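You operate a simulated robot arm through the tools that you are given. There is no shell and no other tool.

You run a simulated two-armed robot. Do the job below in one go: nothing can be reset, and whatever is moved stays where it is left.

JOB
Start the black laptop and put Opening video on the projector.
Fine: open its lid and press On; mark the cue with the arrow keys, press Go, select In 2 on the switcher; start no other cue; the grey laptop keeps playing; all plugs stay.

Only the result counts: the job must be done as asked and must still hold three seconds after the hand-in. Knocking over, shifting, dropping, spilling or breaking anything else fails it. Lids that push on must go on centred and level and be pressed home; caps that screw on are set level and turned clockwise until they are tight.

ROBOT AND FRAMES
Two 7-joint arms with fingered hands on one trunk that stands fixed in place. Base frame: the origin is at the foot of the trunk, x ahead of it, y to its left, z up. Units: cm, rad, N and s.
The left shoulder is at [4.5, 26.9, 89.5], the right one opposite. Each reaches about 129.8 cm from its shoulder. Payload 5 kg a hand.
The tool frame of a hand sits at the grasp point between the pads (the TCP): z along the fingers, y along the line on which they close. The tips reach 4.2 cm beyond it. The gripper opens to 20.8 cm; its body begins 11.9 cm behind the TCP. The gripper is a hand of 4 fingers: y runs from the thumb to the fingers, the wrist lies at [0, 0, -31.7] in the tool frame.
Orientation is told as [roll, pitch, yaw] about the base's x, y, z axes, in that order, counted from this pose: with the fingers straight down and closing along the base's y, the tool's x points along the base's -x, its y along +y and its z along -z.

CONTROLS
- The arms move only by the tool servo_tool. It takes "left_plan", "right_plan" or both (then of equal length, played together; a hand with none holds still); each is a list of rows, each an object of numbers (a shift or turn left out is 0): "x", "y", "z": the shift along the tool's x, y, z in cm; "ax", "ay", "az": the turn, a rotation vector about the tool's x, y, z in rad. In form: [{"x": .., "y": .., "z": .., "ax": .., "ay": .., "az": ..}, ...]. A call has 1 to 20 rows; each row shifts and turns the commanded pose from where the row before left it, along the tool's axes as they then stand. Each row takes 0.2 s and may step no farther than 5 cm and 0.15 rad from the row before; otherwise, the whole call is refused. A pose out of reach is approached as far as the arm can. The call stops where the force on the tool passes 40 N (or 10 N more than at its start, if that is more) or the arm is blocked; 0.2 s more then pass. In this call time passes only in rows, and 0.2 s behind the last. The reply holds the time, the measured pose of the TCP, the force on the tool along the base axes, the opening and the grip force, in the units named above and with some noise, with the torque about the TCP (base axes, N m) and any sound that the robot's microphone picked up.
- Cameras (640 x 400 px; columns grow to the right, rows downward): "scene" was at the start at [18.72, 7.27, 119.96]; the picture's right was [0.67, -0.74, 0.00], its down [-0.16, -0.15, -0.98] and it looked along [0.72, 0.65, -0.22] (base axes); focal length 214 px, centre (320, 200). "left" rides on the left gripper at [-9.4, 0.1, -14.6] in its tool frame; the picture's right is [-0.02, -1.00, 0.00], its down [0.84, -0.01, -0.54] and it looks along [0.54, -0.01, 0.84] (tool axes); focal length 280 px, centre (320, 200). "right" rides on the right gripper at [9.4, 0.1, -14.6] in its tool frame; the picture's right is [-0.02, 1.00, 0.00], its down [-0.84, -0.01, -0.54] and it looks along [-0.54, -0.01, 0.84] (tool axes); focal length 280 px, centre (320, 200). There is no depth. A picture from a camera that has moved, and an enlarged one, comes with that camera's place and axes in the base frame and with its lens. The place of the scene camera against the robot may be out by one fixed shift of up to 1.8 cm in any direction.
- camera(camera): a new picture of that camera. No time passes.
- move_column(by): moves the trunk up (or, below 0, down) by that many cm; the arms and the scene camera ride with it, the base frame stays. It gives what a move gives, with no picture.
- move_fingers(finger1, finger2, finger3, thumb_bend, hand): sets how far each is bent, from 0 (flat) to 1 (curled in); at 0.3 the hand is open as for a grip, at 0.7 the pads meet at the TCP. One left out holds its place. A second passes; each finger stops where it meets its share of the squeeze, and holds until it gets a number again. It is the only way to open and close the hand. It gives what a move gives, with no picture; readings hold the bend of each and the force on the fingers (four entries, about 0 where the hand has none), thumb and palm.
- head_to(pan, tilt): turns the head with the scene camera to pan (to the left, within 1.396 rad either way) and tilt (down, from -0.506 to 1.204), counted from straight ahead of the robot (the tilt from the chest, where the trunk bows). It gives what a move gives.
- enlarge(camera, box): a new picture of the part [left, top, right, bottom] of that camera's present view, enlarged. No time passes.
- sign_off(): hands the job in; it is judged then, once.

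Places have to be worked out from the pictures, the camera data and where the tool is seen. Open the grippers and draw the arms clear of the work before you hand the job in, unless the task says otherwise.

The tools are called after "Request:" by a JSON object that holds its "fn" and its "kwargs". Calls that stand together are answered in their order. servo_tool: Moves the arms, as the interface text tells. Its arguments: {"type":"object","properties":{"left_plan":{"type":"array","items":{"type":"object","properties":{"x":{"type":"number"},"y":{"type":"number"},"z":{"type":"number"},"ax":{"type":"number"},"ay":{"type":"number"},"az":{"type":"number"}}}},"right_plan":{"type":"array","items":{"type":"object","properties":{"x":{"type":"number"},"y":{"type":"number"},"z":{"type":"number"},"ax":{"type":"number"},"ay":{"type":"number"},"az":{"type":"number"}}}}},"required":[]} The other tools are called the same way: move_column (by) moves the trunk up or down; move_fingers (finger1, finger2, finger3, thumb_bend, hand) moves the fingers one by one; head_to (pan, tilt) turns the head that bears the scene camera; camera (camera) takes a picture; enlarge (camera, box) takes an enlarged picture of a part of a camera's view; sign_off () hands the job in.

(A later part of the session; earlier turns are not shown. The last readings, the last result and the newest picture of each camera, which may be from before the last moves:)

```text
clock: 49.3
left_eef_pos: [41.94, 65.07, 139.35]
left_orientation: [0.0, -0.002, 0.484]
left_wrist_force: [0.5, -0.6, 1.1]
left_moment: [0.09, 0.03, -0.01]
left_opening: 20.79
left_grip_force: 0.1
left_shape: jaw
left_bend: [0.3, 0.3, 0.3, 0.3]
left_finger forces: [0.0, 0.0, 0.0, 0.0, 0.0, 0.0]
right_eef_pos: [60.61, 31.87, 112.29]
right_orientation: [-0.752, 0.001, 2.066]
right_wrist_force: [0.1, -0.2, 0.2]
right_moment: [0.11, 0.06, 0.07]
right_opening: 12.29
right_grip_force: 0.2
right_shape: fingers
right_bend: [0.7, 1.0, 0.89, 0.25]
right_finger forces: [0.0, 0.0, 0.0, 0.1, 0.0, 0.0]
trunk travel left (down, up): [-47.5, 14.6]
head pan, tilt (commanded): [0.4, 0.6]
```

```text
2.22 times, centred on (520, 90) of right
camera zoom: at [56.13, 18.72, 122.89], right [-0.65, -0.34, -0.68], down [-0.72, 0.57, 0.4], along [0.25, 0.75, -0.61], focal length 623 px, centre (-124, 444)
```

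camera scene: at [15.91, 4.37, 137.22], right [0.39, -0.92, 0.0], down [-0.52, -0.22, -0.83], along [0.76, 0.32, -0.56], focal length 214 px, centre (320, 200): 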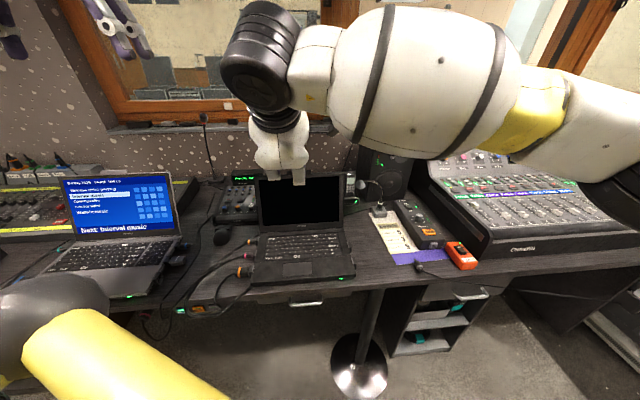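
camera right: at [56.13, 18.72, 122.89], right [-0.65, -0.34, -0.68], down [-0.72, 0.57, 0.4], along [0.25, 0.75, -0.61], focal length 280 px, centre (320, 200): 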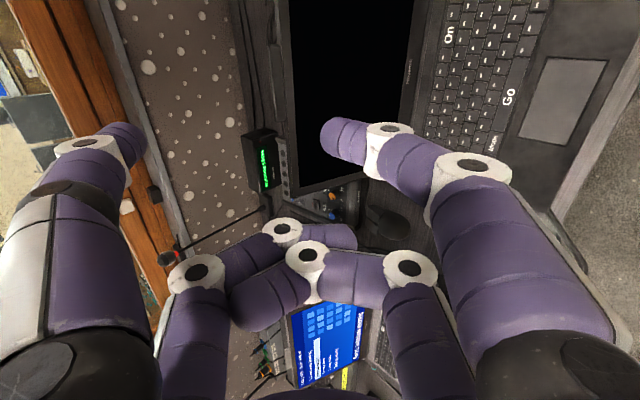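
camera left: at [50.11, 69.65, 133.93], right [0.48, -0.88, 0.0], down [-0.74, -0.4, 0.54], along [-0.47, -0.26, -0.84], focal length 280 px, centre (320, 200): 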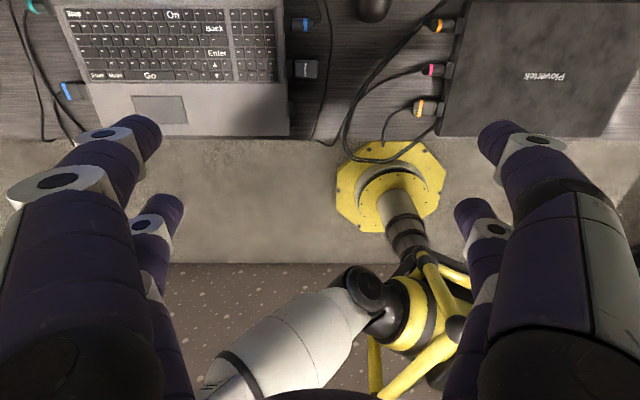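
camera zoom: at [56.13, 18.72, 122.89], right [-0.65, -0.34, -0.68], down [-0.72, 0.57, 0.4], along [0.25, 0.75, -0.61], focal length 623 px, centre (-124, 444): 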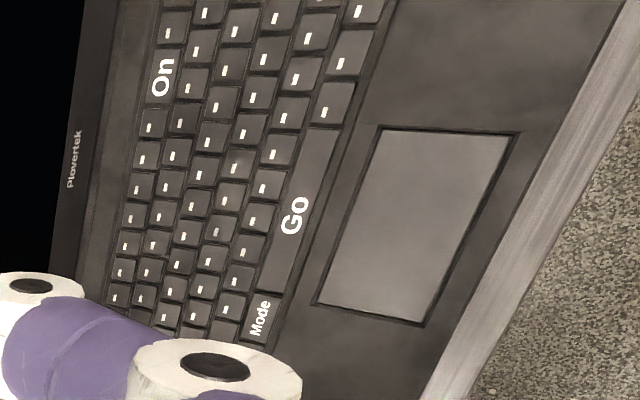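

The layout is clear: On in the top row right of centre, ▲/▼ at the right of the lowest rows, Go is the space bar. For pressing I'll use the thumb (far side, hand bulk toward me, away from the screen): I curl finger1, set the thumb at 0.3, back off and bring the hand upright.

Request:
{"fn": "move_fingers", "kwargs": {"hand": "right", "finger1": 1.0, "thumb_bend": 0.3}}

Request:
{"fn": "servo_tool", "kwargs": {"right_plan": [{"y": 2.92, "z": -2.74}, {"y": 2.92, "z": -2.74}, {"ax": -0.15}, {"ax": -0.15}, {"ax": -0.15}, {"ax": -0.15}, {"ax": -0.15}]}}

Request:
{"fn": "camera", "kwargs": {"camera": "right"}}

Request:
{"fn": "camera", "kwargs": {"camera": "scene"}}

```text
clock: 50.3
left_eef_pos: [41.88, 65.14, 139.24]
left_orientation: [0.002, 0.0, 0.483]
left_wrist_force: [-0.1, 0.0, 0.5]
left_moment: [0.0, 0.0, -0.01]
left_opening: 20.8
left_grip_force: 0.0
left_shape: jaw
left_bend: [0.3, 0.3, 0.3, 0.3]
left_finger forces: [0.0, 0.0, 0.0, 0.0, 0.1, 0.1]
right_eef_pos: [60.39, 31.87, 112.18]
right_orientation: [-0.753, 0.002, 2.069]
right_wrist_force: [-0.2, 0.3, -0.9]
right_moment: [-0.01, 0.01, -0.04]
right_opening: 9.86
right_grip_force: 0.1
right_shape: fingers
right_bend: [1.0, 1.0, 0.89, 0.3]
right_finger forces: [0.0, 0.0, 0.0, 0.0, 0.0, 0.0]
trunk travel left (down, up): [-47.5, 14.6]
head pan, tilt (commanded): [0.4, 0.6]
```

```text
clock: 52.1
left_eef_pos: [41.78, 65.34, 139.28]
left_orientation: [-0.001, -0.001, 0.486]
left_wrist_force: [-0.1, 1.0, -0.1]
left_moment: [-0.07, -0.1, 0.02]
left_opening: 20.78
left_grip_force: 0.0
left_shape: jaw
left_bend: [0.3, 0.3, 0.3, 0.3]
left_finger forces: [0.1, 0.0, 0.0, 0.0, 0.0, 0.0]
right_eef_pos: [56.25, 25.7, 113.52]
right_orientation: [-0.007, -0.018, 2.022]
right_wrist_force: [-1.1, 0.1, -0.7]
right_moment: [-0.13, -0.05, 0.01]
right_opening: 9.89
right_grip_force: 0.0
right_shape: fingers
right_bend: [1.0, 1.0, 0.89, 0.3]
right_finger forces: [0.0, 0.0, 0.1, 0.1, 0.1, 0.0]
trunk travel left (down, up): [-47.5, 14.6]
head pan, tilt (commanded): [0.4, 0.6]
stopped in row 7 (right hand): the arm was blocked; the commanded pose is now the measured one
```

```text
taken
camera right: at [60.33, 16.98, 127.99], right [-0.91, -0.42, -0.01], down [-0.35, 0.75, 0.55], along [-0.23, 0.5, -0.83], focal length 280 px, centre (320, 200)
```

right: 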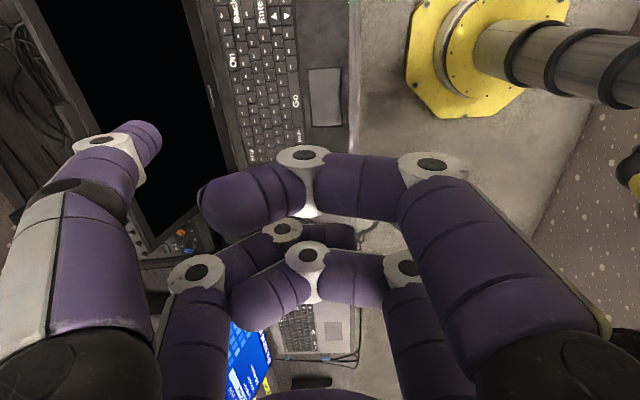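

```text
taken
camera scene: at [15.8, 4.53, 137.23], right [0.39, -0.92, 0.0], down [-0.52, -0.22, -0.83], along [0.76, 0.32, -0.56], focal length 214 px, centre (320, 200)
```

scene: 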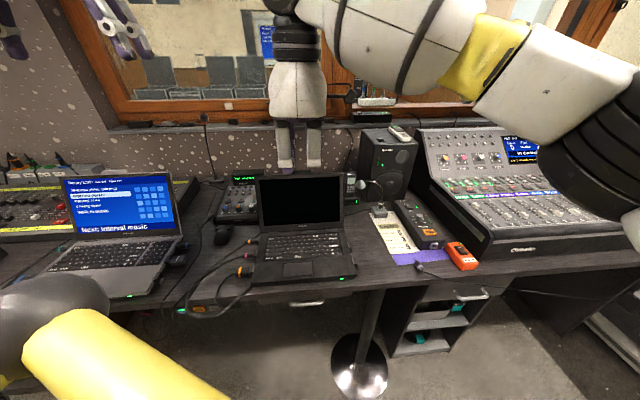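

The arm reports being blocked near the end of the un-tilting. I look up along the forearm and elbow to find what it met.

Request:
{"fn": "head_to", "kwargs": {"pan": 0.2, "tilt": 0.05}}

Request:
{"fn": "camera", "kwargs": {"camera": "scene"}}

Request:
{"fn": "camera", "kwargs": {"camera": "left"}}

```text
clock: 53.1
left_eef_pos: [41.95, 65.17, 139.22]
left_orientation: [0.0, 0.0, 0.484]
left_wrist_force: [0.0, -0.2, 0.0]
left_moment: [0.0, 0.07, -0.01]
left_opening: 20.78
left_grip_force: 0.1
left_shape: jaw
left_bend: [0.3, 0.3, 0.3, 0.3]
left_finger forces: [0.0, 0.0, 0.0, 0.0, 0.1, 0.1]
right_eef_pos: [56.41, 25.67, 113.44]
right_orientation: [-0.007, -0.019, 2.022]
right_wrist_force: [0.4, -1.2, -0.3]
right_moment: [-0.01, -0.02, 0.03]
right_opening: 9.88
right_grip_force: 0.0
right_shape: fingers
right_bend: [1.0, 1.0, 0.89, 0.3]
right_finger forces: [0.0, 0.1, 0.0, 0.1, 0.0, 0.1]
trunk travel left (down, up): [-47.5, 14.6]
head pan, tilt (commanded): [0.201, 0.051]
```

```text
taken
camera scene: at [16.67, 2.82, 142.27], right [0.2, -0.98, 0.0], down [-0.05, -0.01, -1.0], along [0.98, 0.2, -0.05], focal length 214 px, centre (320, 200)
```

scene: 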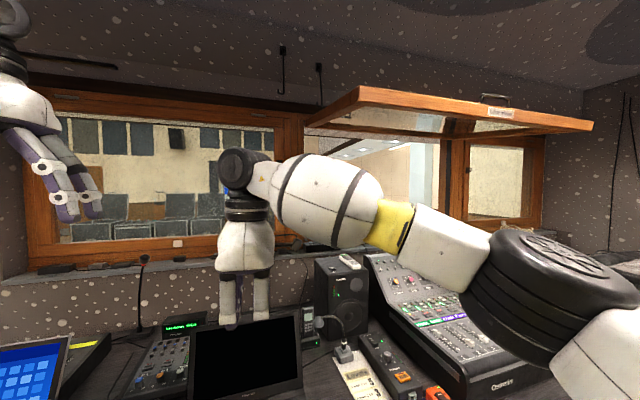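

```text
taken
camera left: at [50.21, 69.54, 153.95], right [0.48, -0.88, 0.0], down [-0.74, -0.4, 0.54], along [-0.47, -0.26, -0.84], focal length 280 px, centre (320, 200)
```

left: 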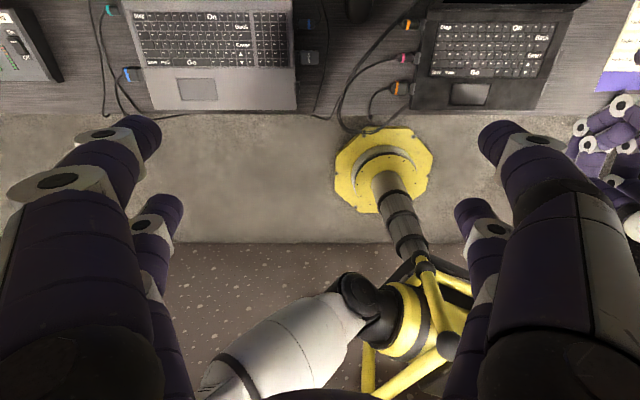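

Nothing visible touches the arm (forces are ~0), it may have been a wrist limit or a fast joint swing. I enlarge the right camera view of the keyboard to place the keys.

Request:
{"fn": "enlarge", "kwargs": {"camera": "right", "box": [190, 0, 350, 160]}}

Request:
{"fn": "enlarge", "kwargs": {"camera": "right", "box": [210, 0, 310, 62]}}

Request:
{"fn": "enlarge", "kwargs": {"camera": "left", "box": [400, 0, 600, 125]}}

```text
2.50 times, centred on (270, 80) of right
camera zoom: at [60.39, 16.89, 127.97], right [-0.91, -0.42, -0.01], down [-0.35, 0.75, 0.55], along [-0.23, 0.5, -0.83], focal length 701 px, centre (445, 500)
```

zoom: 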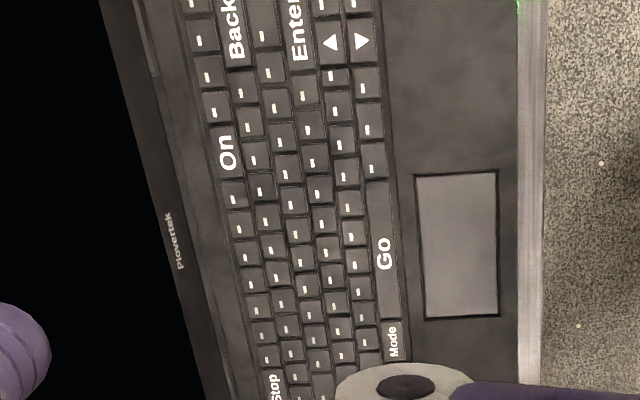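

```text
6.40 times, centred on (260, 31) of right
camera zoom: at [60.39, 16.89, 127.97], right [-0.91, -0.42, -0.01], down [-0.35, 0.75, 0.55], along [-0.23, 0.5, -0.83], focal length 1794 px, centre (704, 1282)
```

zoom: 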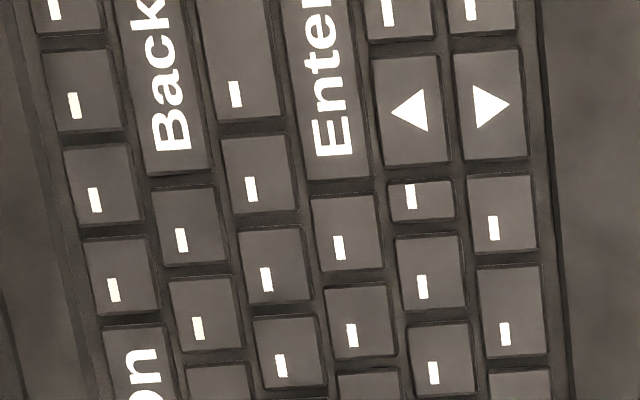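

```text
3.20 times, centred on (500, 62) of left
camera zoom: at [50.21, 69.54, 153.95], right [0.48, -0.88, 0.0], down [-0.74, -0.4, 0.54], along [-0.47, -0.26, -0.84], focal length 897 px, centre (-256, 640)
```

zoom: 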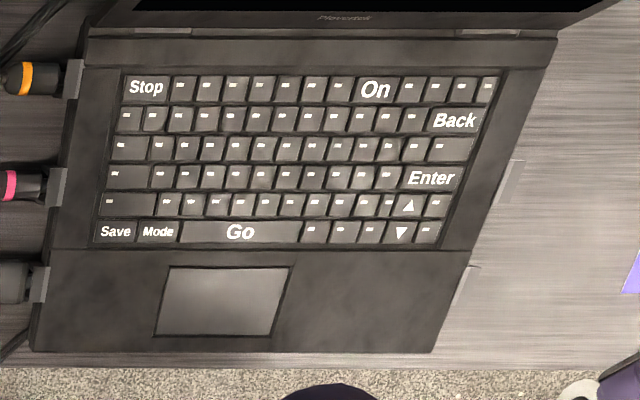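

Triangulated keys: On (70.8, 28.8, 78.5), ▲ (66.8, 20.4), ▼ (65.2, 19.6), Go (59.3, 30.4), key tops z≈78.4, row pitch 1.85 cm. The thumb tip sits at about tool (2.95, −11.8, 4.3). I go down toward a point above On, gently.

Request:
{"fn": "servo_tool", "kwargs": {"right_plan": [{"x": 0.16, "y": -0.39, "z": 2.5}, {"x": 0.16, "y": -0.39, "z": 2.5}, {"x": 0.16, "y": -0.39, "z": 2.5}]}}

Request:
{"fn": "camera", "kwargs": {"camera": "scene"}}

```text
clock: 53.9
left_eef_pos: [42.09, 65.27, 139.16]
left_orientation: [-0.002, 0.0, 0.485]
left_wrist_force: [0.7, -0.8, -0.5]
left_moment: [-0.06, 0.12, 0.05]
left_opening: 20.8
left_grip_force: 0.1
left_shape: jaw
left_bend: [0.3, 0.3, 0.3, 0.3]
left_finger forces: [0.0, 0.0, 0.0, 0.0, 0.0, 0.0]
right_eef_pos: [57.32, 26.08, 105.73]
right_orientation: [-0.007, -0.015, 2.026]
right_wrist_force: [0.8, -0.4, -0.9]
right_moment: [-0.04, 0.12, 0.0]
right_opening: 9.88
right_grip_force: 0.0
right_shape: fingers
right_bend: [1.0, 1.0, 0.89, 0.3]
right_finger forces: [0.0, 0.0, 0.0, 0.0, 0.0, 0.0]
trunk travel left (down, up): [-47.5, 14.6]
head pan, tilt (commanded): [0.201, 0.051]
```

```text
taken
camera scene: at [16.73, 2.88, 142.26], right [0.2, -0.98, 0.0], down [-0.05, -0.01, -1.0], along [0.98, 0.2, -0.05], focal length 214 px, centre (320, 200)
```

scene: 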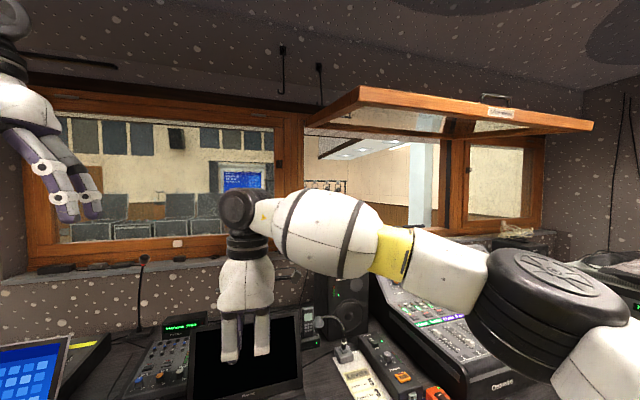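

That moved freely. I continue down to about 5 cm above the keys and turn the head back to the laptop.

Request:
{"fn": "servo_tool", "kwargs": {"right_plan": [{"x": 0.13, "y": -0.235, "z": 2.95}, {"x": 0.13, "y": -0.235, "z": 2.95}, {"x": 0.13, "y": -0.235, "z": 2.95}, {"x": 0.13, "y": -0.235, "z": 2.95}, {"x": 0.13, "y": -0.235, "z": 2.95}, {"x": 0.13, "y": -0.235, "z": 2.95}]}}

Request:
{"fn": "head_to", "kwargs": {"pan": 0.45, "tilt": 0.55}}

Request:
{"fn": "camera", "kwargs": {"camera": "scene"}}

Request:
{"fn": "camera", "kwargs": {"camera": "right"}}

```text
clock: 55.3
left_eef_pos: [41.96, 65.1, 139.16]
left_orientation: [0.0, -0.001, 0.483]
left_wrist_force: [0.4, -0.8, 0.8]
left_moment: [0.02, 0.07, 0.0]
left_opening: 20.79
left_grip_force: 0.1
left_shape: jaw
left_bend: [0.3, 0.3, 0.3, 0.3]
left_finger forces: [0.1, 0.0, 0.0, 0.0, 0.1, 0.1]
right_eef_pos: [58.82, 26.15, 87.99]
right_orientation: [-0.007, -0.016, 2.026]
right_wrist_force: [0.7, -0.1, 0.1]
right_moment: [0.01, 0.02, 0.0]
right_opening: 9.84
right_grip_force: 0.2
right_shape: fingers
right_bend: [1.0, 1.0, 0.89, 0.3]
right_finger forces: [0.0, 0.0, 0.0, 0.1, 0.1, 0.0]
trunk travel left (down, up): [-47.5, 14.6]
head pan, tilt (commanded): [0.201, 0.051]
```

```text
clock: 56.2
left_eef_pos: [41.91, 64.99, 139.28]
left_orientation: [0.0, 0.0, 0.483]
left_wrist_force: [-0.8, 0.8, 0.6]
left_moment: [0.01, -0.04, 0.01]
left_opening: 20.78
left_grip_force: 0.0
left_shape: jaw
left_bend: [0.3, 0.3, 0.3, 0.3]
left_finger forces: [0.1, 0.1, 0.0, 0.1, 0.0, 0.1]
right_eef_pos: [58.67, 26.06, 88.12]
right_orientation: [-0.005, -0.014, 2.026]
right_wrist_force: [-0.6, -1.1, 0.5]
right_moment: [0.0, 0.02, -0.03]
right_opening: 9.88
right_grip_force: 0.2
right_shape: fingers
right_bend: [1.0, 1.0, 0.89, 0.3]
right_finger forces: [0.0, 0.0, 0.0, 0.1, 0.1, 0.0]
trunk travel left (down, up): [-47.5, 14.6]
head pan, tilt (commanded): [0.45, 0.55]
```

```text
taken
camera scene: at [15.8, 4.91, 137.68], right [0.43, -0.9, 0.0], down [-0.47, -0.23, -0.85], along [0.77, 0.37, -0.52], focal length 214 px, centre (320, 200)
```

scene: 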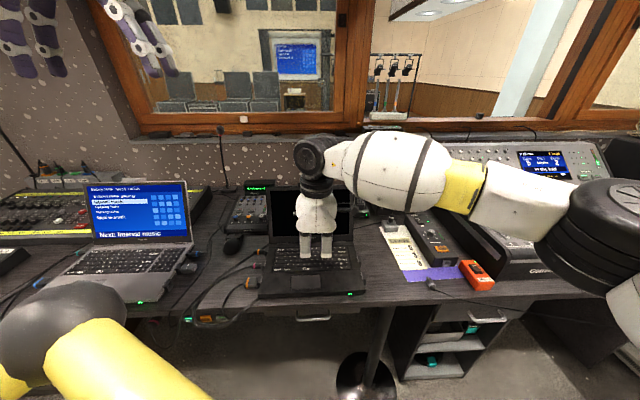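

```text
taken
camera right: at [62.73, 17.42, 102.6], right [-0.9, -0.43, -0.01], down [-0.36, 0.75, 0.55], along [-0.23, 0.5, -0.83], focal length 280 px, centre (320, 200)
```

right: 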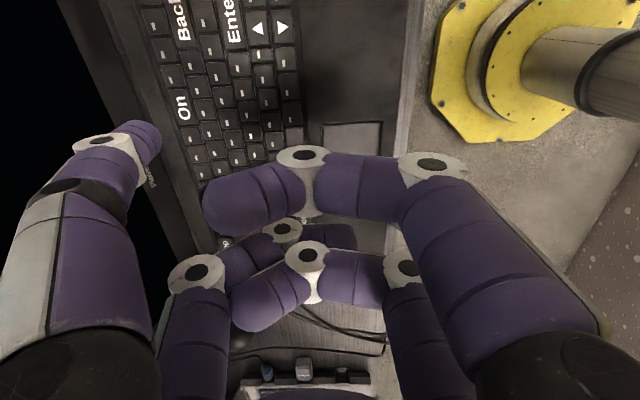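

Computed thumb tip is (70.65, 28.64, 83.8), right over On. I check this against the left camera, which looks at the keyboard from the other side.

Request:
{"fn": "enlarge", "kwargs": {"camera": "left", "box": [400, 0, 640, 150]}}

Request:
{"fn": "enlarge", "kwargs": {"camera": "right", "box": [60, 60, 260, 210]}}

Request:
{"fn": "enlarge", "kwargs": {"camera": "scene", "box": [240, 170, 380, 305]}}

```text
2.67 times, centred on (520, 75) of left
camera zoom: at [50.18, 69.54, 153.96], right [0.48, -0.88, 0.0], down [-0.74, -0.4, 0.54], along [-0.47, -0.26, -0.84], focal length 748 px, centre (-213, 533)
```

zoom: 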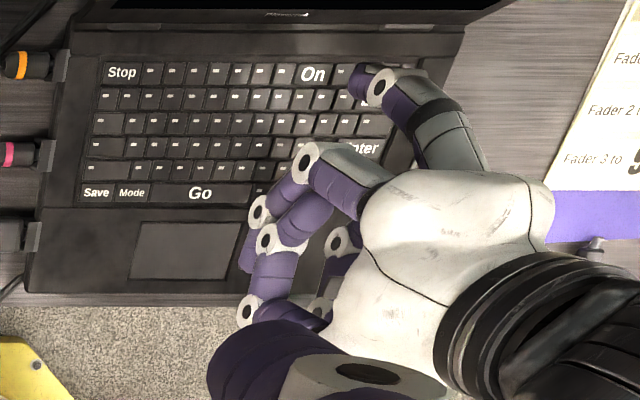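

```text
2.67 times, centred on (160, 135) of right
camera zoom: at [62.73, 17.42, 102.6], right [-0.9, -0.43, -0.01], down [-0.36, 0.75, 0.55], along [-0.23, 0.5, -0.83], focal length 748 px, centre (747, 373)
```

zoom: 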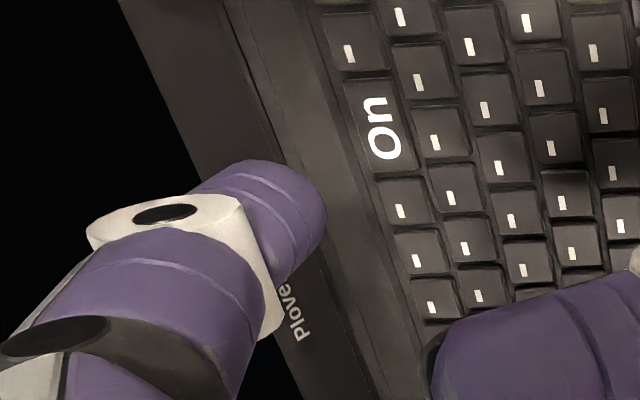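

```text
2.96 times, centred on (310, 238) of scene
camera zoom: at [15.8, 4.91, 137.68], right [0.43, -0.9, 0.0], down [-0.47, -0.23, -0.85], along [0.77, 0.37, -0.52], focal length 636 px, centre (350, 89)
```

zoom: 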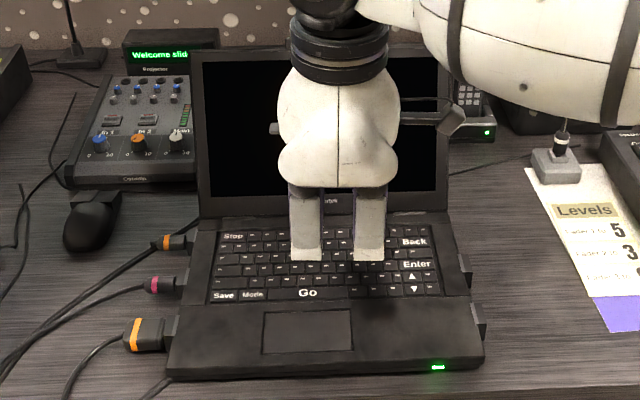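

The two views agree within ~0.5 cm. I enlarge further to pin down the thumb tip over the On key.

Request:
{"fn": "enlarge", "kwargs": {"camera": "left", "box": [500, 10, 580, 60]}}

Request:
{"fn": "enlarge", "kwargs": {"camera": "right", "box": [110, 80, 230, 160]}}

```text
8.00 times, centred on (540, 35) of left
camera zoom: at [50.18, 69.54, 153.96], right [0.48, -0.88, 0.0], down [-0.74, -0.4, 0.54], along [-0.47, -0.26, -0.84], focal length 2243 px, centre (-1440, 1520)
```

zoom: 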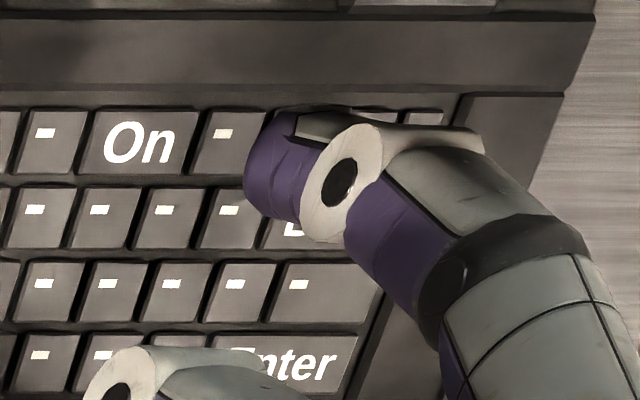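

```text
5.00 times, centred on (170, 120) of right
camera zoom: at [62.73, 17.42, 102.6], right [-0.9, -0.43, -0.01], down [-0.36, 0.75, 0.55], along [-0.23, 0.5, -0.83], focal length 1402 px, centre (1070, 600)
```

zoom: 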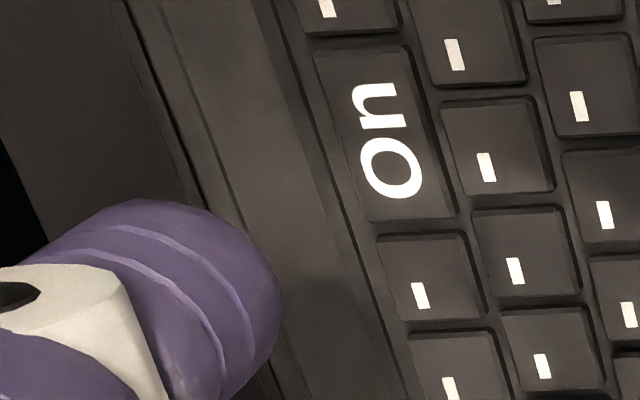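

Both views say the tip would land ~0.4 cm short of On's centre (toward me). I correct by 0.4 cm forward and go down to just above the key.

Request:
{"fn": "servo_tool", "kwargs": {"right_plan": [{"y": -0.4, "z": 1.0}, {"z": 1.5}, {"z": 1.5}, {"z": 0.6}]}}

Request:
{"fn": "enlarge", "kwargs": {"camera": "right", "box": [90, 60, 250, 180]}}

Request:
{"fn": "enlarge", "kwargs": {"camera": "left", "box": [500, 10, 580, 60]}}

```text
clock: 57.2
left_eef_pos: [41.8, 65.18, 139.25]
left_orientation: [-0.001, 0.001, 0.485]
left_wrist_force: [0.2, -0.3, 0.1]
left_moment: [0.01, -0.01, -0.02]
left_opening: 20.78
left_grip_force: 0.1
left_shape: jaw
left_bend: [0.3, 0.3, 0.3, 0.3]
left_finger forces: [0.0, 0.1, 0.0, 0.0, 0.0, 0.0]
right_eef_pos: [59.14, 26.5, 83.53]
right_orientation: [-0.005, -0.014, 2.025]
right_wrist_force: [-0.2, 0.6, -0.2]
right_moment: [0.03, 0.02, 0.01]
right_opening: 9.86
right_grip_force: 0.0
right_shape: fingers
right_bend: [1.0, 1.0, 0.89, 0.3]
right_finger forces: [0.0, 0.0, 0.0, 0.2, 0.0, 0.0]
trunk travel left (down, up): [-47.5, 14.6]
head pan, tilt (commanded): [0.45, 0.55]
```

```text
3.33 times, centred on (170, 120) of right
camera zoom: at [63.14, 17.81, 98.03], right [-0.9, -0.43, -0.01], down [-0.36, 0.75, 0.55], along [-0.23, 0.5, -0.83], focal length 935 px, centre (820, 467)
```

zoom: 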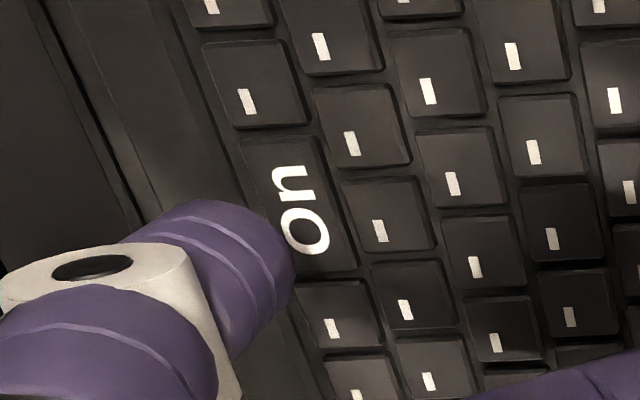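

```text
8.00 times, centred on (540, 35) of left
camera zoom: at [50.19, 69.54, 153.96], right [0.48, -0.88, 0.0], down [-0.74, -0.4, 0.54], along [-0.47, -0.26, -0.84], focal length 2243 px, centre (-1440, 1520)
```

zoom: 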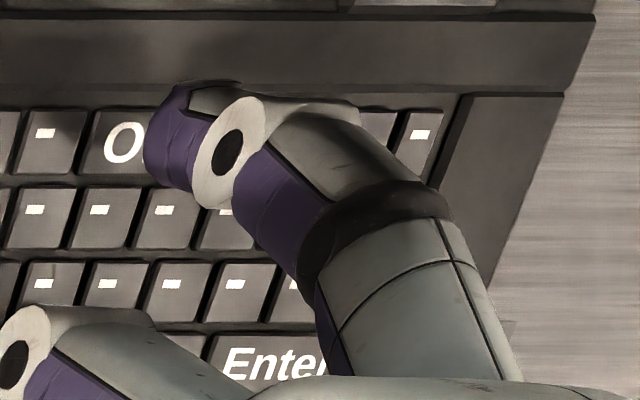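

The tip is over On within ~0.3 cm and about 0.8 cm above it. I press down in 2 mm steps, watching the force.

Request:
{"fn": "servo_tool", "kwargs": {"right_plan": [{"z": 0.2}, {"z": 0.2}, {"z": 0.2}, {"z": 0.2}]}}

```text
clock: 58.2
left_eef_pos: [41.8, 65.06, 139.28]
left_orientation: [0.0, 0.002, 0.482]
left_wrist_force: [0.0, 0.8, 1.1]
left_moment: [0.03, 0.01, 0.01]
left_opening: 20.79
left_grip_force: 0.1
left_shape: jaw
left_bend: [0.3, 0.3, 0.3, 0.3]
left_finger forces: [0.1, 0.0, 0.0, 0.0, 0.0, 0.0]
right_eef_pos: [59.16, 26.56, 82.78]
right_orientation: [-0.006, -0.017, 2.027]
right_wrist_force: [0.0, -0.1, 0.6]
right_moment: [0.01, 0.0, 0.0]
right_opening: 9.88
right_grip_force: 0.1
right_shape: fingers
right_bend: [1.0, 1.0, 0.89, 0.3]
right_finger forces: [0.1, 0.0, 0.1, 0.1, 0.1, 0.0]
trunk travel left (down, up): [-47.5, 14.6]
head pan, tilt (commanded): [0.45, 0.55]
```

No contact yet at TCP z=82.8. I keep going in 1.5 mm steps.

Request:
{"fn": "servo_tool", "kwargs": {"right_plan": [{"z": 0.15}, {"z": 0.15}]}}

Request:
{"fn": "enlarge", "kwargs": {"camera": "right", "box": [90, 60, 250, 180]}}

```text
clock: 58.8
left_eef_pos: [41.94, 65.1, 139.24]
left_orientation: [0.001, 0.0, 0.483]
left_wrist_force: [0.1, 0.0, 0.6]
left_moment: [0.04, -0.02, 0.01]
left_opening: 20.79
left_grip_force: 0.0
left_shape: jaw
left_bend: [0.3, 0.3, 0.3, 0.3]
left_finger forces: [0.1, 0.0, 0.1, 0.1, 0.0, 0.1]
right_eef_pos: [59.18, 26.67, 82.5]
right_orientation: [-0.007, -0.016, 2.027]
right_wrist_force: [-0.3, 0.5, -0.4]
right_moment: [-0.03, -0.01, -0.01]
right_opening: 9.89
right_grip_force: 0.1
right_shape: fingers
right_bend: [1.0, 1.0, 0.89, 0.3]
right_finger forces: [0.1, 0.0, 0.0, 0.0, 0.0, 0.1]
trunk travel left (down, up): [-47.5, 14.6]
head pan, tilt (commanded): [0.45, 0.55]
```

```text
3.33 times, centred on (170, 120) of right
camera zoom: at [63.26, 17.9, 96.98], right [-0.9, -0.43, -0.01], down [-0.36, 0.75, 0.55], along [-0.23, 0.5, -0.83], focal length 935 px, centre (820, 467)
```

zoom: 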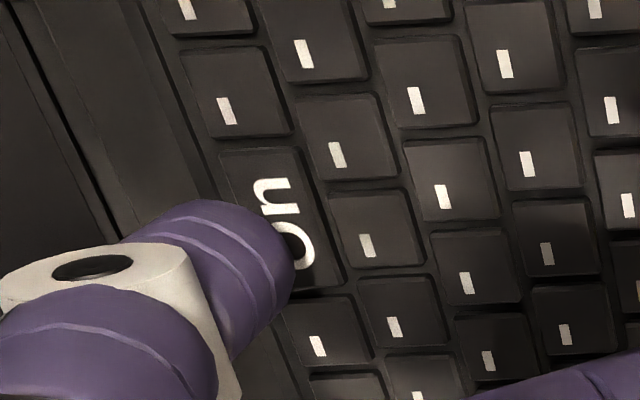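

Still free; the tip is visibly over the lower-left half of On. I step further down.

Request:
{"fn": "servo_tool", "kwargs": {"right_plan": [{"z": 0.15}, {"z": 0.15}]}}

```text
clock: 59.4
left_eef_pos: [41.98, 65.05, 139.22]
left_orientation: [0.0, 0.0, 0.485]
left_wrist_force: [-0.3, -0.9, -0.1]
left_moment: [0.01, 0.03, -0.03]
left_opening: 20.78
left_grip_force: 0.0
left_shape: jaw
left_bend: [0.3, 0.3, 0.3, 0.3]
left_finger forces: [0.1, 0.0, 0.1, 0.1, 0.1, 0.0]
right_eef_pos: [59.12, 26.64, 82.21]
right_orientation: [-0.005, -0.016, 2.026]
right_wrist_force: [-0.4, 0.6, 0.1]
right_moment: [0.01, -0.01, -0.02]
right_opening: 9.86
right_grip_force: 0.2
right_shape: fingers
right_bend: [1.0, 1.0, 0.89, 0.3]
right_finger forces: [0.0, 0.0, 0.1, 0.0, 0.1, 0.1]
trunk travel left (down, up): [-47.5, 14.6]
head pan, tilt (commanded): [0.45, 0.55]
```

Still no contact at z=82.2; the tip must end a little higher than assumed. I continue carefully.

Request:
{"fn": "servo_tool", "kwargs": {"right_plan": [{"z": 0.15}, {"z": 0.1}]}}

Request:
{"fn": "enlarge", "kwargs": {"camera": "left", "box": [500, 10, 580, 60]}}

```text
clock: 60.0
left_eef_pos: [41.98, 65.08, 139.22]
left_orientation: [0.0, 0.0, 0.484]
left_wrist_force: [-0.2, 0.0, 0.3]
left_moment: [0.0, 0.03, 0.01]
left_opening: 20.8
left_grip_force: 0.1
left_shape: jaw
left_bend: [0.3, 0.3, 0.3, 0.3]
left_finger forces: [0.0, 0.1, 0.0, 0.0, 0.0, 0.0]
right_eef_pos: [59.22, 26.64, 81.99]
right_orientation: [-0.005, -0.015, 2.025]
right_wrist_force: [0.5, -0.4, -0.6]
right_moment: [-0.03, 0.01, 0.0]
right_opening: 9.86
right_grip_force: 0.0
right_shape: fingers
right_bend: [1.0, 1.0, 0.89, 0.3]
right_finger forces: [0.0, 0.1, 0.0, 0.0, 0.1, 0.0]
trunk travel left (down, up): [-47.5, 14.6]
head pan, tilt (commanded): [0.45, 0.55]
```

```text
8.00 times, centred on (540, 35) of left
camera zoom: at [50.19, 69.54, 153.95], right [0.48, -0.88, 0.0], down [-0.74, -0.4, 0.54], along [-0.47, -0.26, -0.84], focal length 2243 px, centre (-1440, 1520)
```

zoom: 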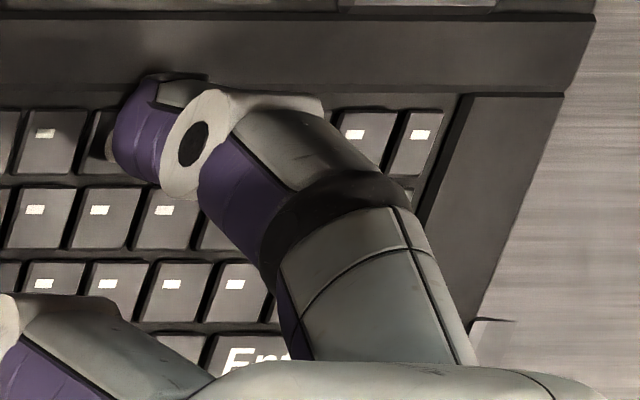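

No contact yet, position over On is good. I go on in 1 mm steps.

Request:
{"fn": "servo_tool", "kwargs": {"right_plan": [{"z": 0.12}, {"z": 0.12}]}}

```text
clock: 60.6
left_eef_pos: [41.95, 65.21, 139.38]
left_orientation: [0.0, 0.0, 0.482]
left_wrist_force: [0.7, -0.2, 0.0]
left_moment: [0.0, 0.02, 0.0]
left_opening: 20.79
left_grip_force: 0.1
left_shape: jaw
left_bend: [0.3, 0.3, 0.3, 0.3]
left_finger forces: [0.0, 0.0, 0.0, 0.1, 0.0, 0.0]
right_eef_pos: [59.21, 26.59, 81.64]
right_orientation: [-0.006, -0.015, 2.027]
right_wrist_force: [-1.2, -1.4, 4.5]
right_moment: [0.08, -0.47, -0.03]
right_opening: 9.89
right_grip_force: 1.2
right_shape: fingers
right_bend: [1.0, 1.0, 0.89, 0.3]
right_finger forces: [0.1, 0.0, 0.0, 0.0, 3.8, 0.0]
trunk travel left (down, up): [-47.5, 14.6]
head pan, tilt (commanded): [0.45, 0.55]
```

Contact: 4.5 N on the thumb at TCP z=81.64. I look whether the laptop reacts.

Request:
{"fn": "camera", "kwargs": {"camera": "scene"}}

Request:
{"fn": "enlarge", "kwargs": {"camera": "right", "box": [0, 0, 260, 200]}}

```text
taken
camera scene: at [15.79, 4.91, 137.68], right [0.44, -0.9, 0.0], down [-0.47, -0.23, -0.85], along [0.77, 0.37, -0.52], focal length 214 px, centre (320, 200)
```

scene: 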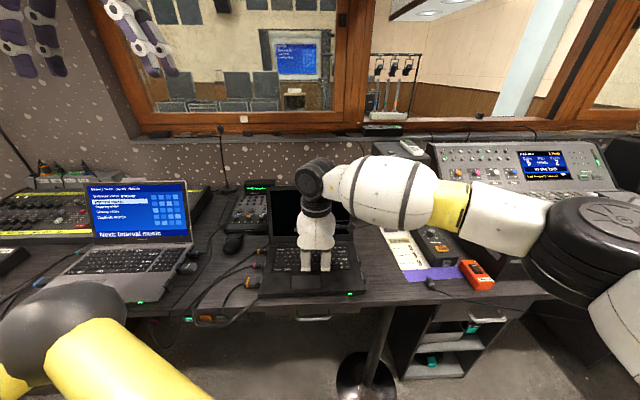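

```text
2.00 times, centred on (130, 100) of right
camera zoom: at [63.27, 17.88, 96.22], right [-0.9, -0.43, -0.01], down [-0.36, 0.75, 0.55], along [-0.23, 0.5, -0.83], focal length 561 px, centre (700, 400)
```

zoom: 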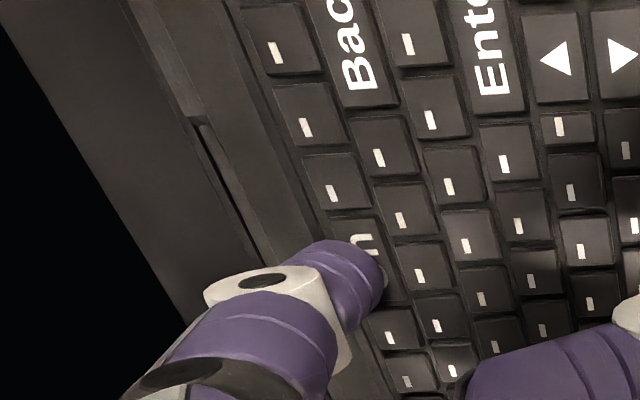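

Screen still black. I press 2 mm deeper.

Request:
{"fn": "servo_tool", "kwargs": {"right_plan": [{"z": 0.1}, {"z": 0.1}]}}

Request:
{"fn": "enlarge", "kwargs": {"camera": "right", "box": [0, 0, 260, 200]}}

```text
clock: 61.2
left_eef_pos: [41.81, 65.0, 139.36]
left_orientation: [0.001, -0.002, 0.484]
left_wrist_force: [-0.6, 0.0, -0.7]
left_moment: [0.0, -0.04, 0.01]
left_opening: 20.79
left_grip_force: 0.1
left_shape: jaw
left_bend: [0.3, 0.3, 0.3, 0.3]
left_finger forces: [0.0, 0.0, 0.1, 0.0, 0.0, 0.0]
right_eef_pos: [59.2, 26.64, 81.56]
right_orientation: [-0.006, -0.014, 2.028]
right_wrist_force: [-4.5, -1.4, 15.0]
right_moment: [0.36, -1.72, -0.09]
right_opening: 9.97
right_grip_force: 7.3
right_shape: fingers
right_bend: [1.0, 1.0, 0.89, 0.3]
right_finger forces: [0.0, 0.1, 0.1, 0.1, 14.8, 0.0]
trunk travel left (down, up): [-47.5, 14.6]
head pan, tilt (commanded): [0.45, 0.55]
heard: click
```

```text
2.00 times, centred on (130, 100) of right
camera zoom: at [63.2, 17.89, 96.09], right [-0.9, -0.43, -0.01], down [-0.36, 0.75, 0.55], along [-0.23, 0.5, -0.83], focal length 561 px, centre (700, 400)
```

zoom: 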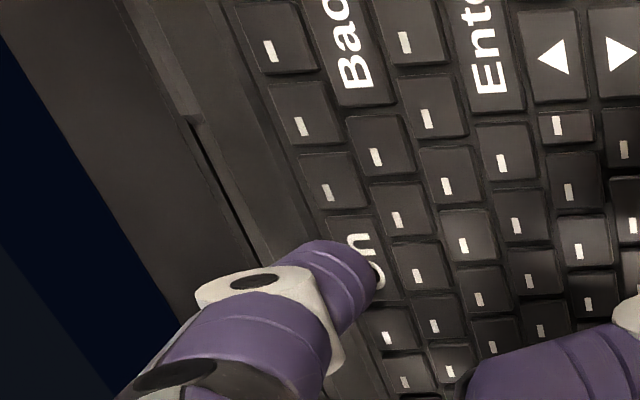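

A click was heard and the screen starts to glow: On is pressed. I lift the thumb straight up.

Request:
{"fn": "servo_tool", "kwargs": {"right_plan": [{"z": -0.5}, {"z": -1.0}, {"z": -1.5}, {"z": -2.0}]}}

Request:
{"fn": "camera", "kwargs": {"camera": "scene"}}

Request:
{"fn": "enlarge", "kwargs": {"camera": "scene", "box": [240, 165, 380, 300]}}

```text
clock: 62.2
left_eef_pos: [41.85, 65.15, 139.34]
left_orientation: [0.0, -0.001, 0.484]
left_wrist_force: [0.6, -0.1, 0.0]
left_moment: [-0.01, -0.05, 0.03]
left_opening: 20.77
left_grip_force: 0.0
left_shape: jaw
left_bend: [0.3, 0.3, 0.3, 0.3]
left_finger forces: [0.0, 0.0, 0.1, 0.0, 0.1, 0.1]
right_eef_pos: [59.18, 26.49, 86.52]
right_orientation: [-0.005, -0.017, 2.027]
right_wrist_force: [-0.1, -0.8, -1.2]
right_moment: [-0.03, -0.03, -0.03]
right_opening: 9.88
right_grip_force: 0.1
right_shape: fingers
right_bend: [1.0, 1.0, 0.89, 0.3]
right_finger forces: [0.0, 0.0, 0.0, 0.0, 0.1, 0.1]
trunk travel left (down, up): [-47.5, 14.6]
head pan, tilt (commanded): [0.45, 0.55]
```

```text
taken
camera scene: at [15.79, 4.91, 137.68], right [0.44, -0.9, 0.0], down [-0.47, -0.23, -0.85], along [0.77, 0.37, -0.52], focal length 214 px, centre (320, 200)
```

scene: 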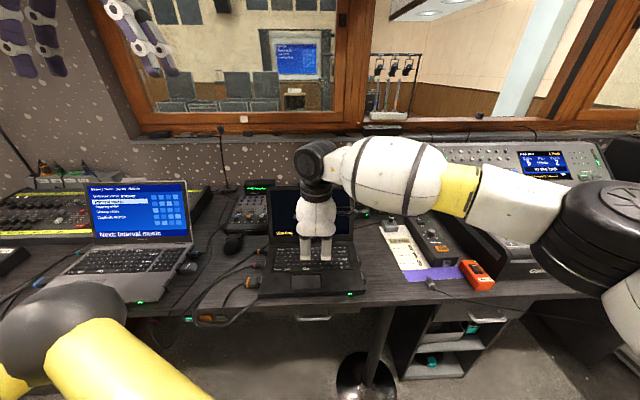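

```text
2.96 times, centred on (310, 232) of scene
camera zoom: at [15.79, 4.91, 137.68], right [0.44, -0.9, 0.0], down [-0.47, -0.23, -0.85], along [0.77, 0.37, -0.52], focal length 636 px, centre (350, 104)
```

zoom: 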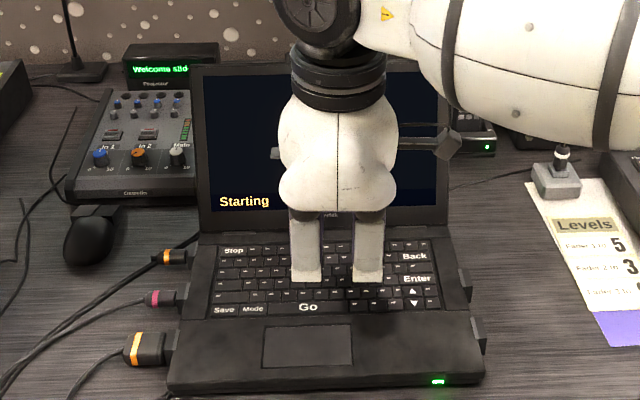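

The laptop shows "Starting". While it boots I move the thumb, raised, to above the ▼ key.

Request:
{"fn": "servo_tool", "kwargs": {"right_plan": [{"x": 1.485, "y": 2.34}, {"x": 1.485, "y": 2.34}, {"x": 1.485, "y": 2.34}, {"x": 1.485, "y": 2.34}]}}

Request:
{"fn": "enlarge", "kwargs": {"camera": "scene", "box": [240, 165, 380, 300]}}

Request:
{"fn": "enlarge", "kwargs": {"camera": "right", "box": [60, 40, 300, 220]}}

Request:
{"fn": "enlarge", "kwargs": {"camera": "left", "box": [460, 0, 640, 112]}}

```text
clock: 63.2
left_eef_pos: [41.92, 65.09, 139.31]
left_orientation: [0.003, 0.001, 0.482]
left_wrist_force: [0.6, -0.5, 0.3]
left_moment: [0.07, 0.02, -0.01]
left_opening: 20.78
left_grip_force: 0.1
left_shape: jaw
left_bend: [0.3, 0.3, 0.3, 0.3]
left_finger forces: [0.0, 0.1, 0.1, 0.0, 0.0, 0.0]
right_eef_pos: [53.21, 16.97, 86.32]
right_orientation: [-0.006, -0.015, 2.026]
right_wrist_force: [-0.4, -0.4, 0.0]
right_moment: [0.01, -0.02, 0.03]
right_opening: 9.89
right_grip_force: 0.1
right_shape: fingers
right_bend: [1.0, 1.0, 0.89, 0.3]
right_finger forces: [0.1, 0.0, 0.0, 0.0, 0.0, 0.0]
trunk travel left (down, up): [-47.5, 14.6]
head pan, tilt (commanded): [0.45, 0.55]
```

```text
2.96 times, centred on (310, 232) of scene
camera zoom: at [15.82, 4.89, 137.68], right [0.44, -0.9, 0.0], down [-0.47, -0.23, -0.85], along [0.77, 0.37, -0.52], focal length 636 px, centre (350, 104)
```

zoom: 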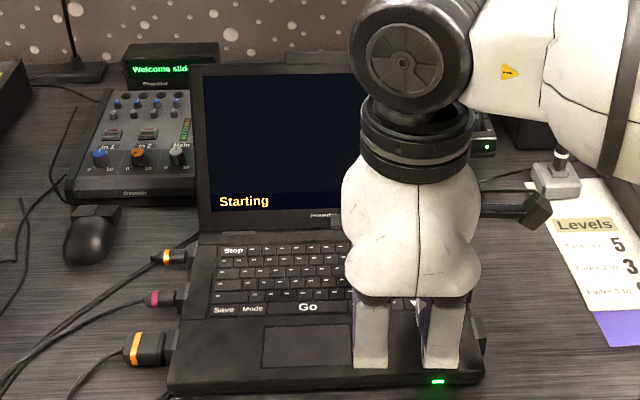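

```text
2.22 times, centred on (180, 130) of right
camera zoom: at [57.31, 8.31, 100.88], right [-0.9, -0.43, -0.01], down [-0.36, 0.75, 0.55], along [-0.23, 0.5, -0.83], focal length 623 px, centre (631, 356)
```

zoom: 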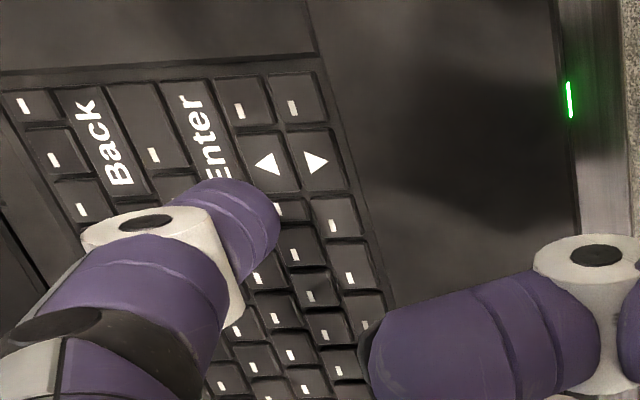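

```text
3.56 times, centred on (550, 56) of left
camera zoom: at [50.19, 69.49, 153.99], right [0.48, -0.88, 0.0], down [-0.74, -0.4, 0.54], along [-0.47, -0.26, -0.84], focal length 997 px, centre (-498, 712)
```

zoom: 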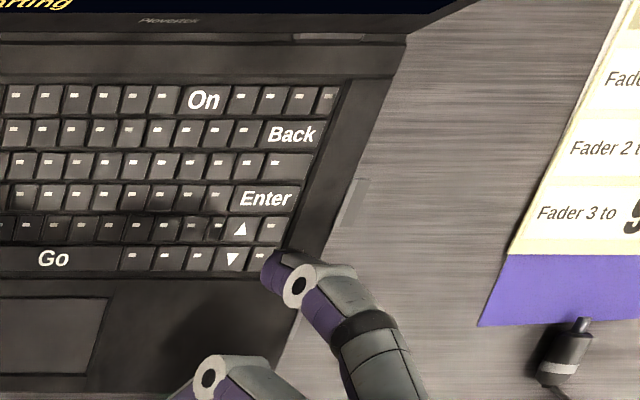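

The thumb is over ▼ (projection of the contact point matches the key). The laptop still shows "Starting", so I let two seconds pass.

Request:
{"fn": "servo_tool", "kwargs": {"right_plan": [{}, {}, {}, {}, {}, {}, {}, {}, {}, {}]}}

Request:
{"fn": "enlarge", "kwargs": {"camera": "scene", "box": [240, 165, 380, 300]}}

```text
clock: 65.4
left_eef_pos: [41.96, 65.13, 139.37]
left_orientation: [0.0, -0.002, 0.483]
left_wrist_force: [0.4, -0.2, 0.0]
left_moment: [0.01, 0.04, -0.04]
left_opening: 20.78
left_grip_force: 0.1
left_shape: jaw
left_bend: [0.3, 0.3, 0.3, 0.3]
left_finger forces: [0.1, 0.0, 0.1, 0.1, 0.1, 0.0]
right_eef_pos: [53.17, 17.05, 86.35]
right_orientation: [-0.005, -0.016, 2.028]
right_wrist_force: [-0.1, 0.2, 1.4]
right_moment: [0.02, -0.01, -0.02]
right_opening: 9.91
right_grip_force: 0.0
right_shape: fingers
right_bend: [1.0, 1.0, 0.89, 0.3]
right_finger forces: [0.0, 0.0, 0.0, 0.0, 0.0, 0.0]
trunk travel left (down, up): [-47.5, 14.6]
head pan, tilt (commanded): [0.45, 0.55]
```

```text
2.96 times, centred on (310, 232) of scene
camera zoom: at [15.81, 4.92, 137.67], right [0.44, -0.9, 0.0], down [-0.47, -0.23, -0.85], along [0.77, 0.37, -0.52], focal length 636 px, centre (350, 104)
```

zoom: 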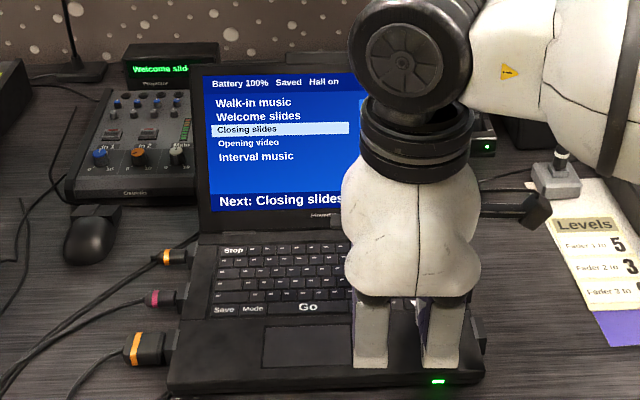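

Booted: the mark is on "Closing slides"; one ▼ press should mark "Opening video". I lower the thumb to just above ▼.

Request:
{"fn": "servo_tool", "kwargs": {"right_plan": [{"z": 1.5}, {"z": 1.5}, {"z": 0.9}]}}

Request:
{"fn": "enlarge", "kwargs": {"camera": "right", "box": [60, 40, 300, 220]}}

Request:
{"fn": "enlarge", "kwargs": {"camera": "left", "box": [500, 30, 580, 80]}}

```text
clock: 66.2
left_eef_pos: [41.93, 65.09, 139.21]
left_orientation: [-0.001, 0.0, 0.484]
left_wrist_force: [-0.5, -0.3, -0.1]
left_moment: [-0.02, 0.05, 0.0]
left_opening: 20.81
left_grip_force: 0.0
left_shape: jaw
left_bend: [0.3, 0.3, 0.3, 0.3]
left_finger forces: [0.0, 0.1, 0.0, 0.0, 0.0, 0.0]
right_eef_pos: [53.38, 17.12, 82.36]
right_orientation: [-0.005, -0.017, 2.027]
right_wrist_force: [-0.3, 0.3, 0.2]
right_moment: [-0.01, 0.0, 0.0]
right_opening: 9.86
right_grip_force: 0.1
right_shape: fingers
right_bend: [1.0, 1.0, 0.89, 0.3]
right_finger forces: [0.0, 0.0, 0.0, 0.0, 0.1, 0.1]
trunk travel left (down, up): [-47.5, 14.6]
head pan, tilt (commanded): [0.45, 0.55]
```

```text
2.22 times, centred on (180, 130) of right
camera zoom: at [57.49, 8.41, 96.86], right [-0.9, -0.43, -0.01], down [-0.36, 0.75, 0.55], along [-0.23, 0.5, -0.83], focal length 623 px, centre (631, 356)
```

zoom: 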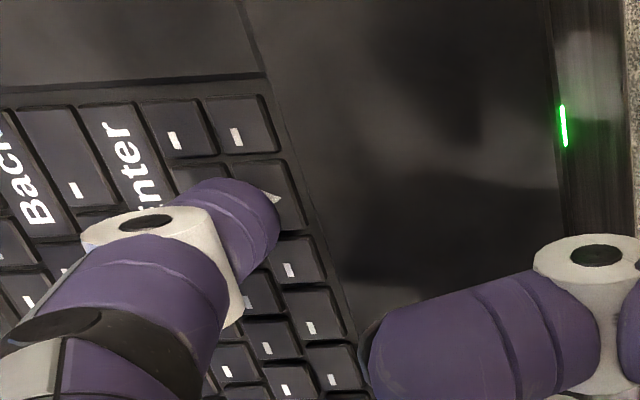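

```text
8.00 times, centred on (540, 55) of left
camera zoom: at [50.21, 69.54, 153.94], right [0.48, -0.88, 0.0], down [-0.74, -0.4, 0.54], along [-0.47, -0.26, -0.84], focal length 2243 px, centre (-1440, 1360)
```

zoom: 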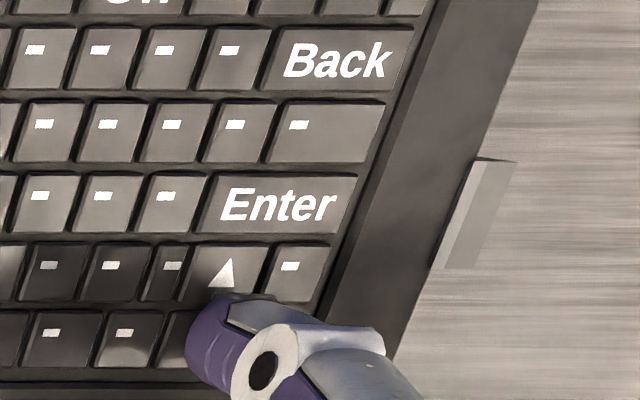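

The contact point would be ~0.2 cm too far toward ▲ and 0.3 cm left; I shift by that and press ▼ in small steps.

Request:
{"fn": "servo_tool", "kwargs": {"right_plan": [{"x": 0.2, "y": 0.25}, {"z": 0.15}, {"z": 0.15}, {"z": 0.12}]}}

```text
clock: 67.2
left_eef_pos: [41.92, 65.11, 139.11]
left_orientation: [0.0, 0.0, 0.483]
left_wrist_force: [0.3, 0.3, 0.6]
left_moment: [0.03, -0.01, -0.01]
left_opening: 20.79
left_grip_force: 0.0
left_shape: jaw
left_bend: [0.3, 0.3, 0.3, 0.3]
left_finger forces: [0.0, 0.0, 0.1, 0.0, 0.1, 0.0]
right_eef_pos: [53.33, 16.84, 82.0]
right_orientation: [-0.008, -0.016, 2.027]
right_wrist_force: [0.9, 0.7, 0.3]
right_moment: [-0.01, 0.03, 0.03]
right_opening: 9.86
right_grip_force: 0.0
right_shape: fingers
right_bend: [1.0, 1.0, 0.89, 0.3]
right_finger forces: [0.0, 0.0, 0.0, 0.0, 0.1, 0.1]
trunk travel left (down, up): [-47.5, 14.6]
head pan, tilt (commanded): [0.45, 0.55]
```

No contact yet at z=82.0; two more 1 mm steps.

Request:
{"fn": "servo_tool", "kwargs": {"right_plan": [{"z": 0.1}, {"z": 0.1}]}}

```text
clock: 67.8
left_eef_pos: [42.03, 65.15, 139.37]
left_orientation: [-0.001, 0.001, 0.484]
left_wrist_force: [-0.1, -0.4, -0.3]
left_moment: [0.0, 0.01, 0.01]
left_opening: 20.77
left_grip_force: 0.2
left_shape: jaw
left_bend: [0.3, 0.3, 0.3, 0.3]
left_finger forces: [0.0, 0.0, 0.0, 0.0, 0.0, 0.0]
right_eef_pos: [53.27, 16.89, 81.84]
right_orientation: [-0.005, -0.016, 2.026]
right_wrist_force: [0.0, 0.1, 0.3]
right_moment: [0.02, -0.07, 0.02]
right_opening: 9.86
right_grip_force: 0.2
right_shape: fingers
right_bend: [1.0, 1.0, 0.89, 0.3]
right_finger forces: [0.0, 0.1, 0.1, 0.1, 0.1, 0.0]
trunk travel left (down, up): [-47.5, 14.6]
head pan, tilt (commanded): [0.45, 0.55]
```

Still free at 81.84. One millimetre at a time.

Request:
{"fn": "servo_tool", "kwargs": {"right_plan": [{"z": 0.1}]}}

Request:
{"fn": "enlarge", "kwargs": {"camera": "scene", "box": [240, 165, 380, 300]}}

```text
clock: 68.2
left_eef_pos: [41.92, 65.02, 139.29]
left_orientation: [-0.001, -0.001, 0.483]
left_wrist_force: [0.2, 0.1, -0.6]
left_moment: [0.0, -0.02, -0.01]
left_opening: 20.8
left_grip_force: 0.1
left_shape: jaw
left_bend: [0.3, 0.3, 0.3, 0.3]
left_finger forces: [0.0, 0.1, 0.0, 0.1, 0.1, 0.0]
right_eef_pos: [53.27, 16.91, 81.75]
right_orientation: [-0.006, -0.015, 2.027]
right_wrist_force: [-0.7, 0.4, 0.5]
right_moment: [0.0, -0.06, 0.01]
right_opening: 9.86
right_grip_force: 0.2
right_shape: fingers
right_bend: [1.0, 1.0, 0.89, 0.3]
right_finger forces: [0.0, 0.1, 0.0, 0.0, 0.5, 0.0]
trunk travel left (down, up): [-47.5, 14.6]
head pan, tilt (commanded): [0.45, 0.55]
heard: click
```

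```text
2.96 times, centred on (310, 232) of scene
camera zoom: at [15.81, 4.92, 137.67], right [0.44, -0.9, 0.0], down [-0.47, -0.23, -0.85], along [0.77, 0.37, -0.52], focal length 636 px, centre (350, 104)
```

zoom: 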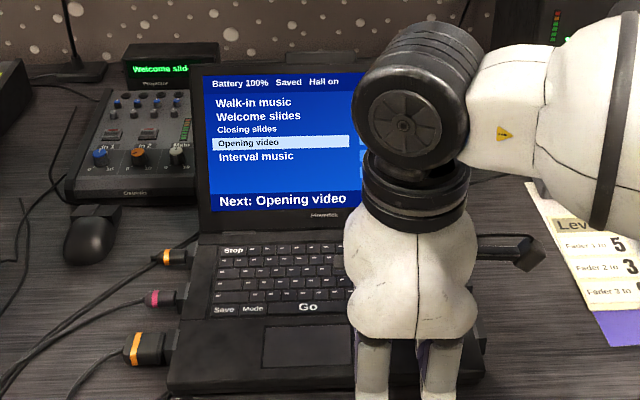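

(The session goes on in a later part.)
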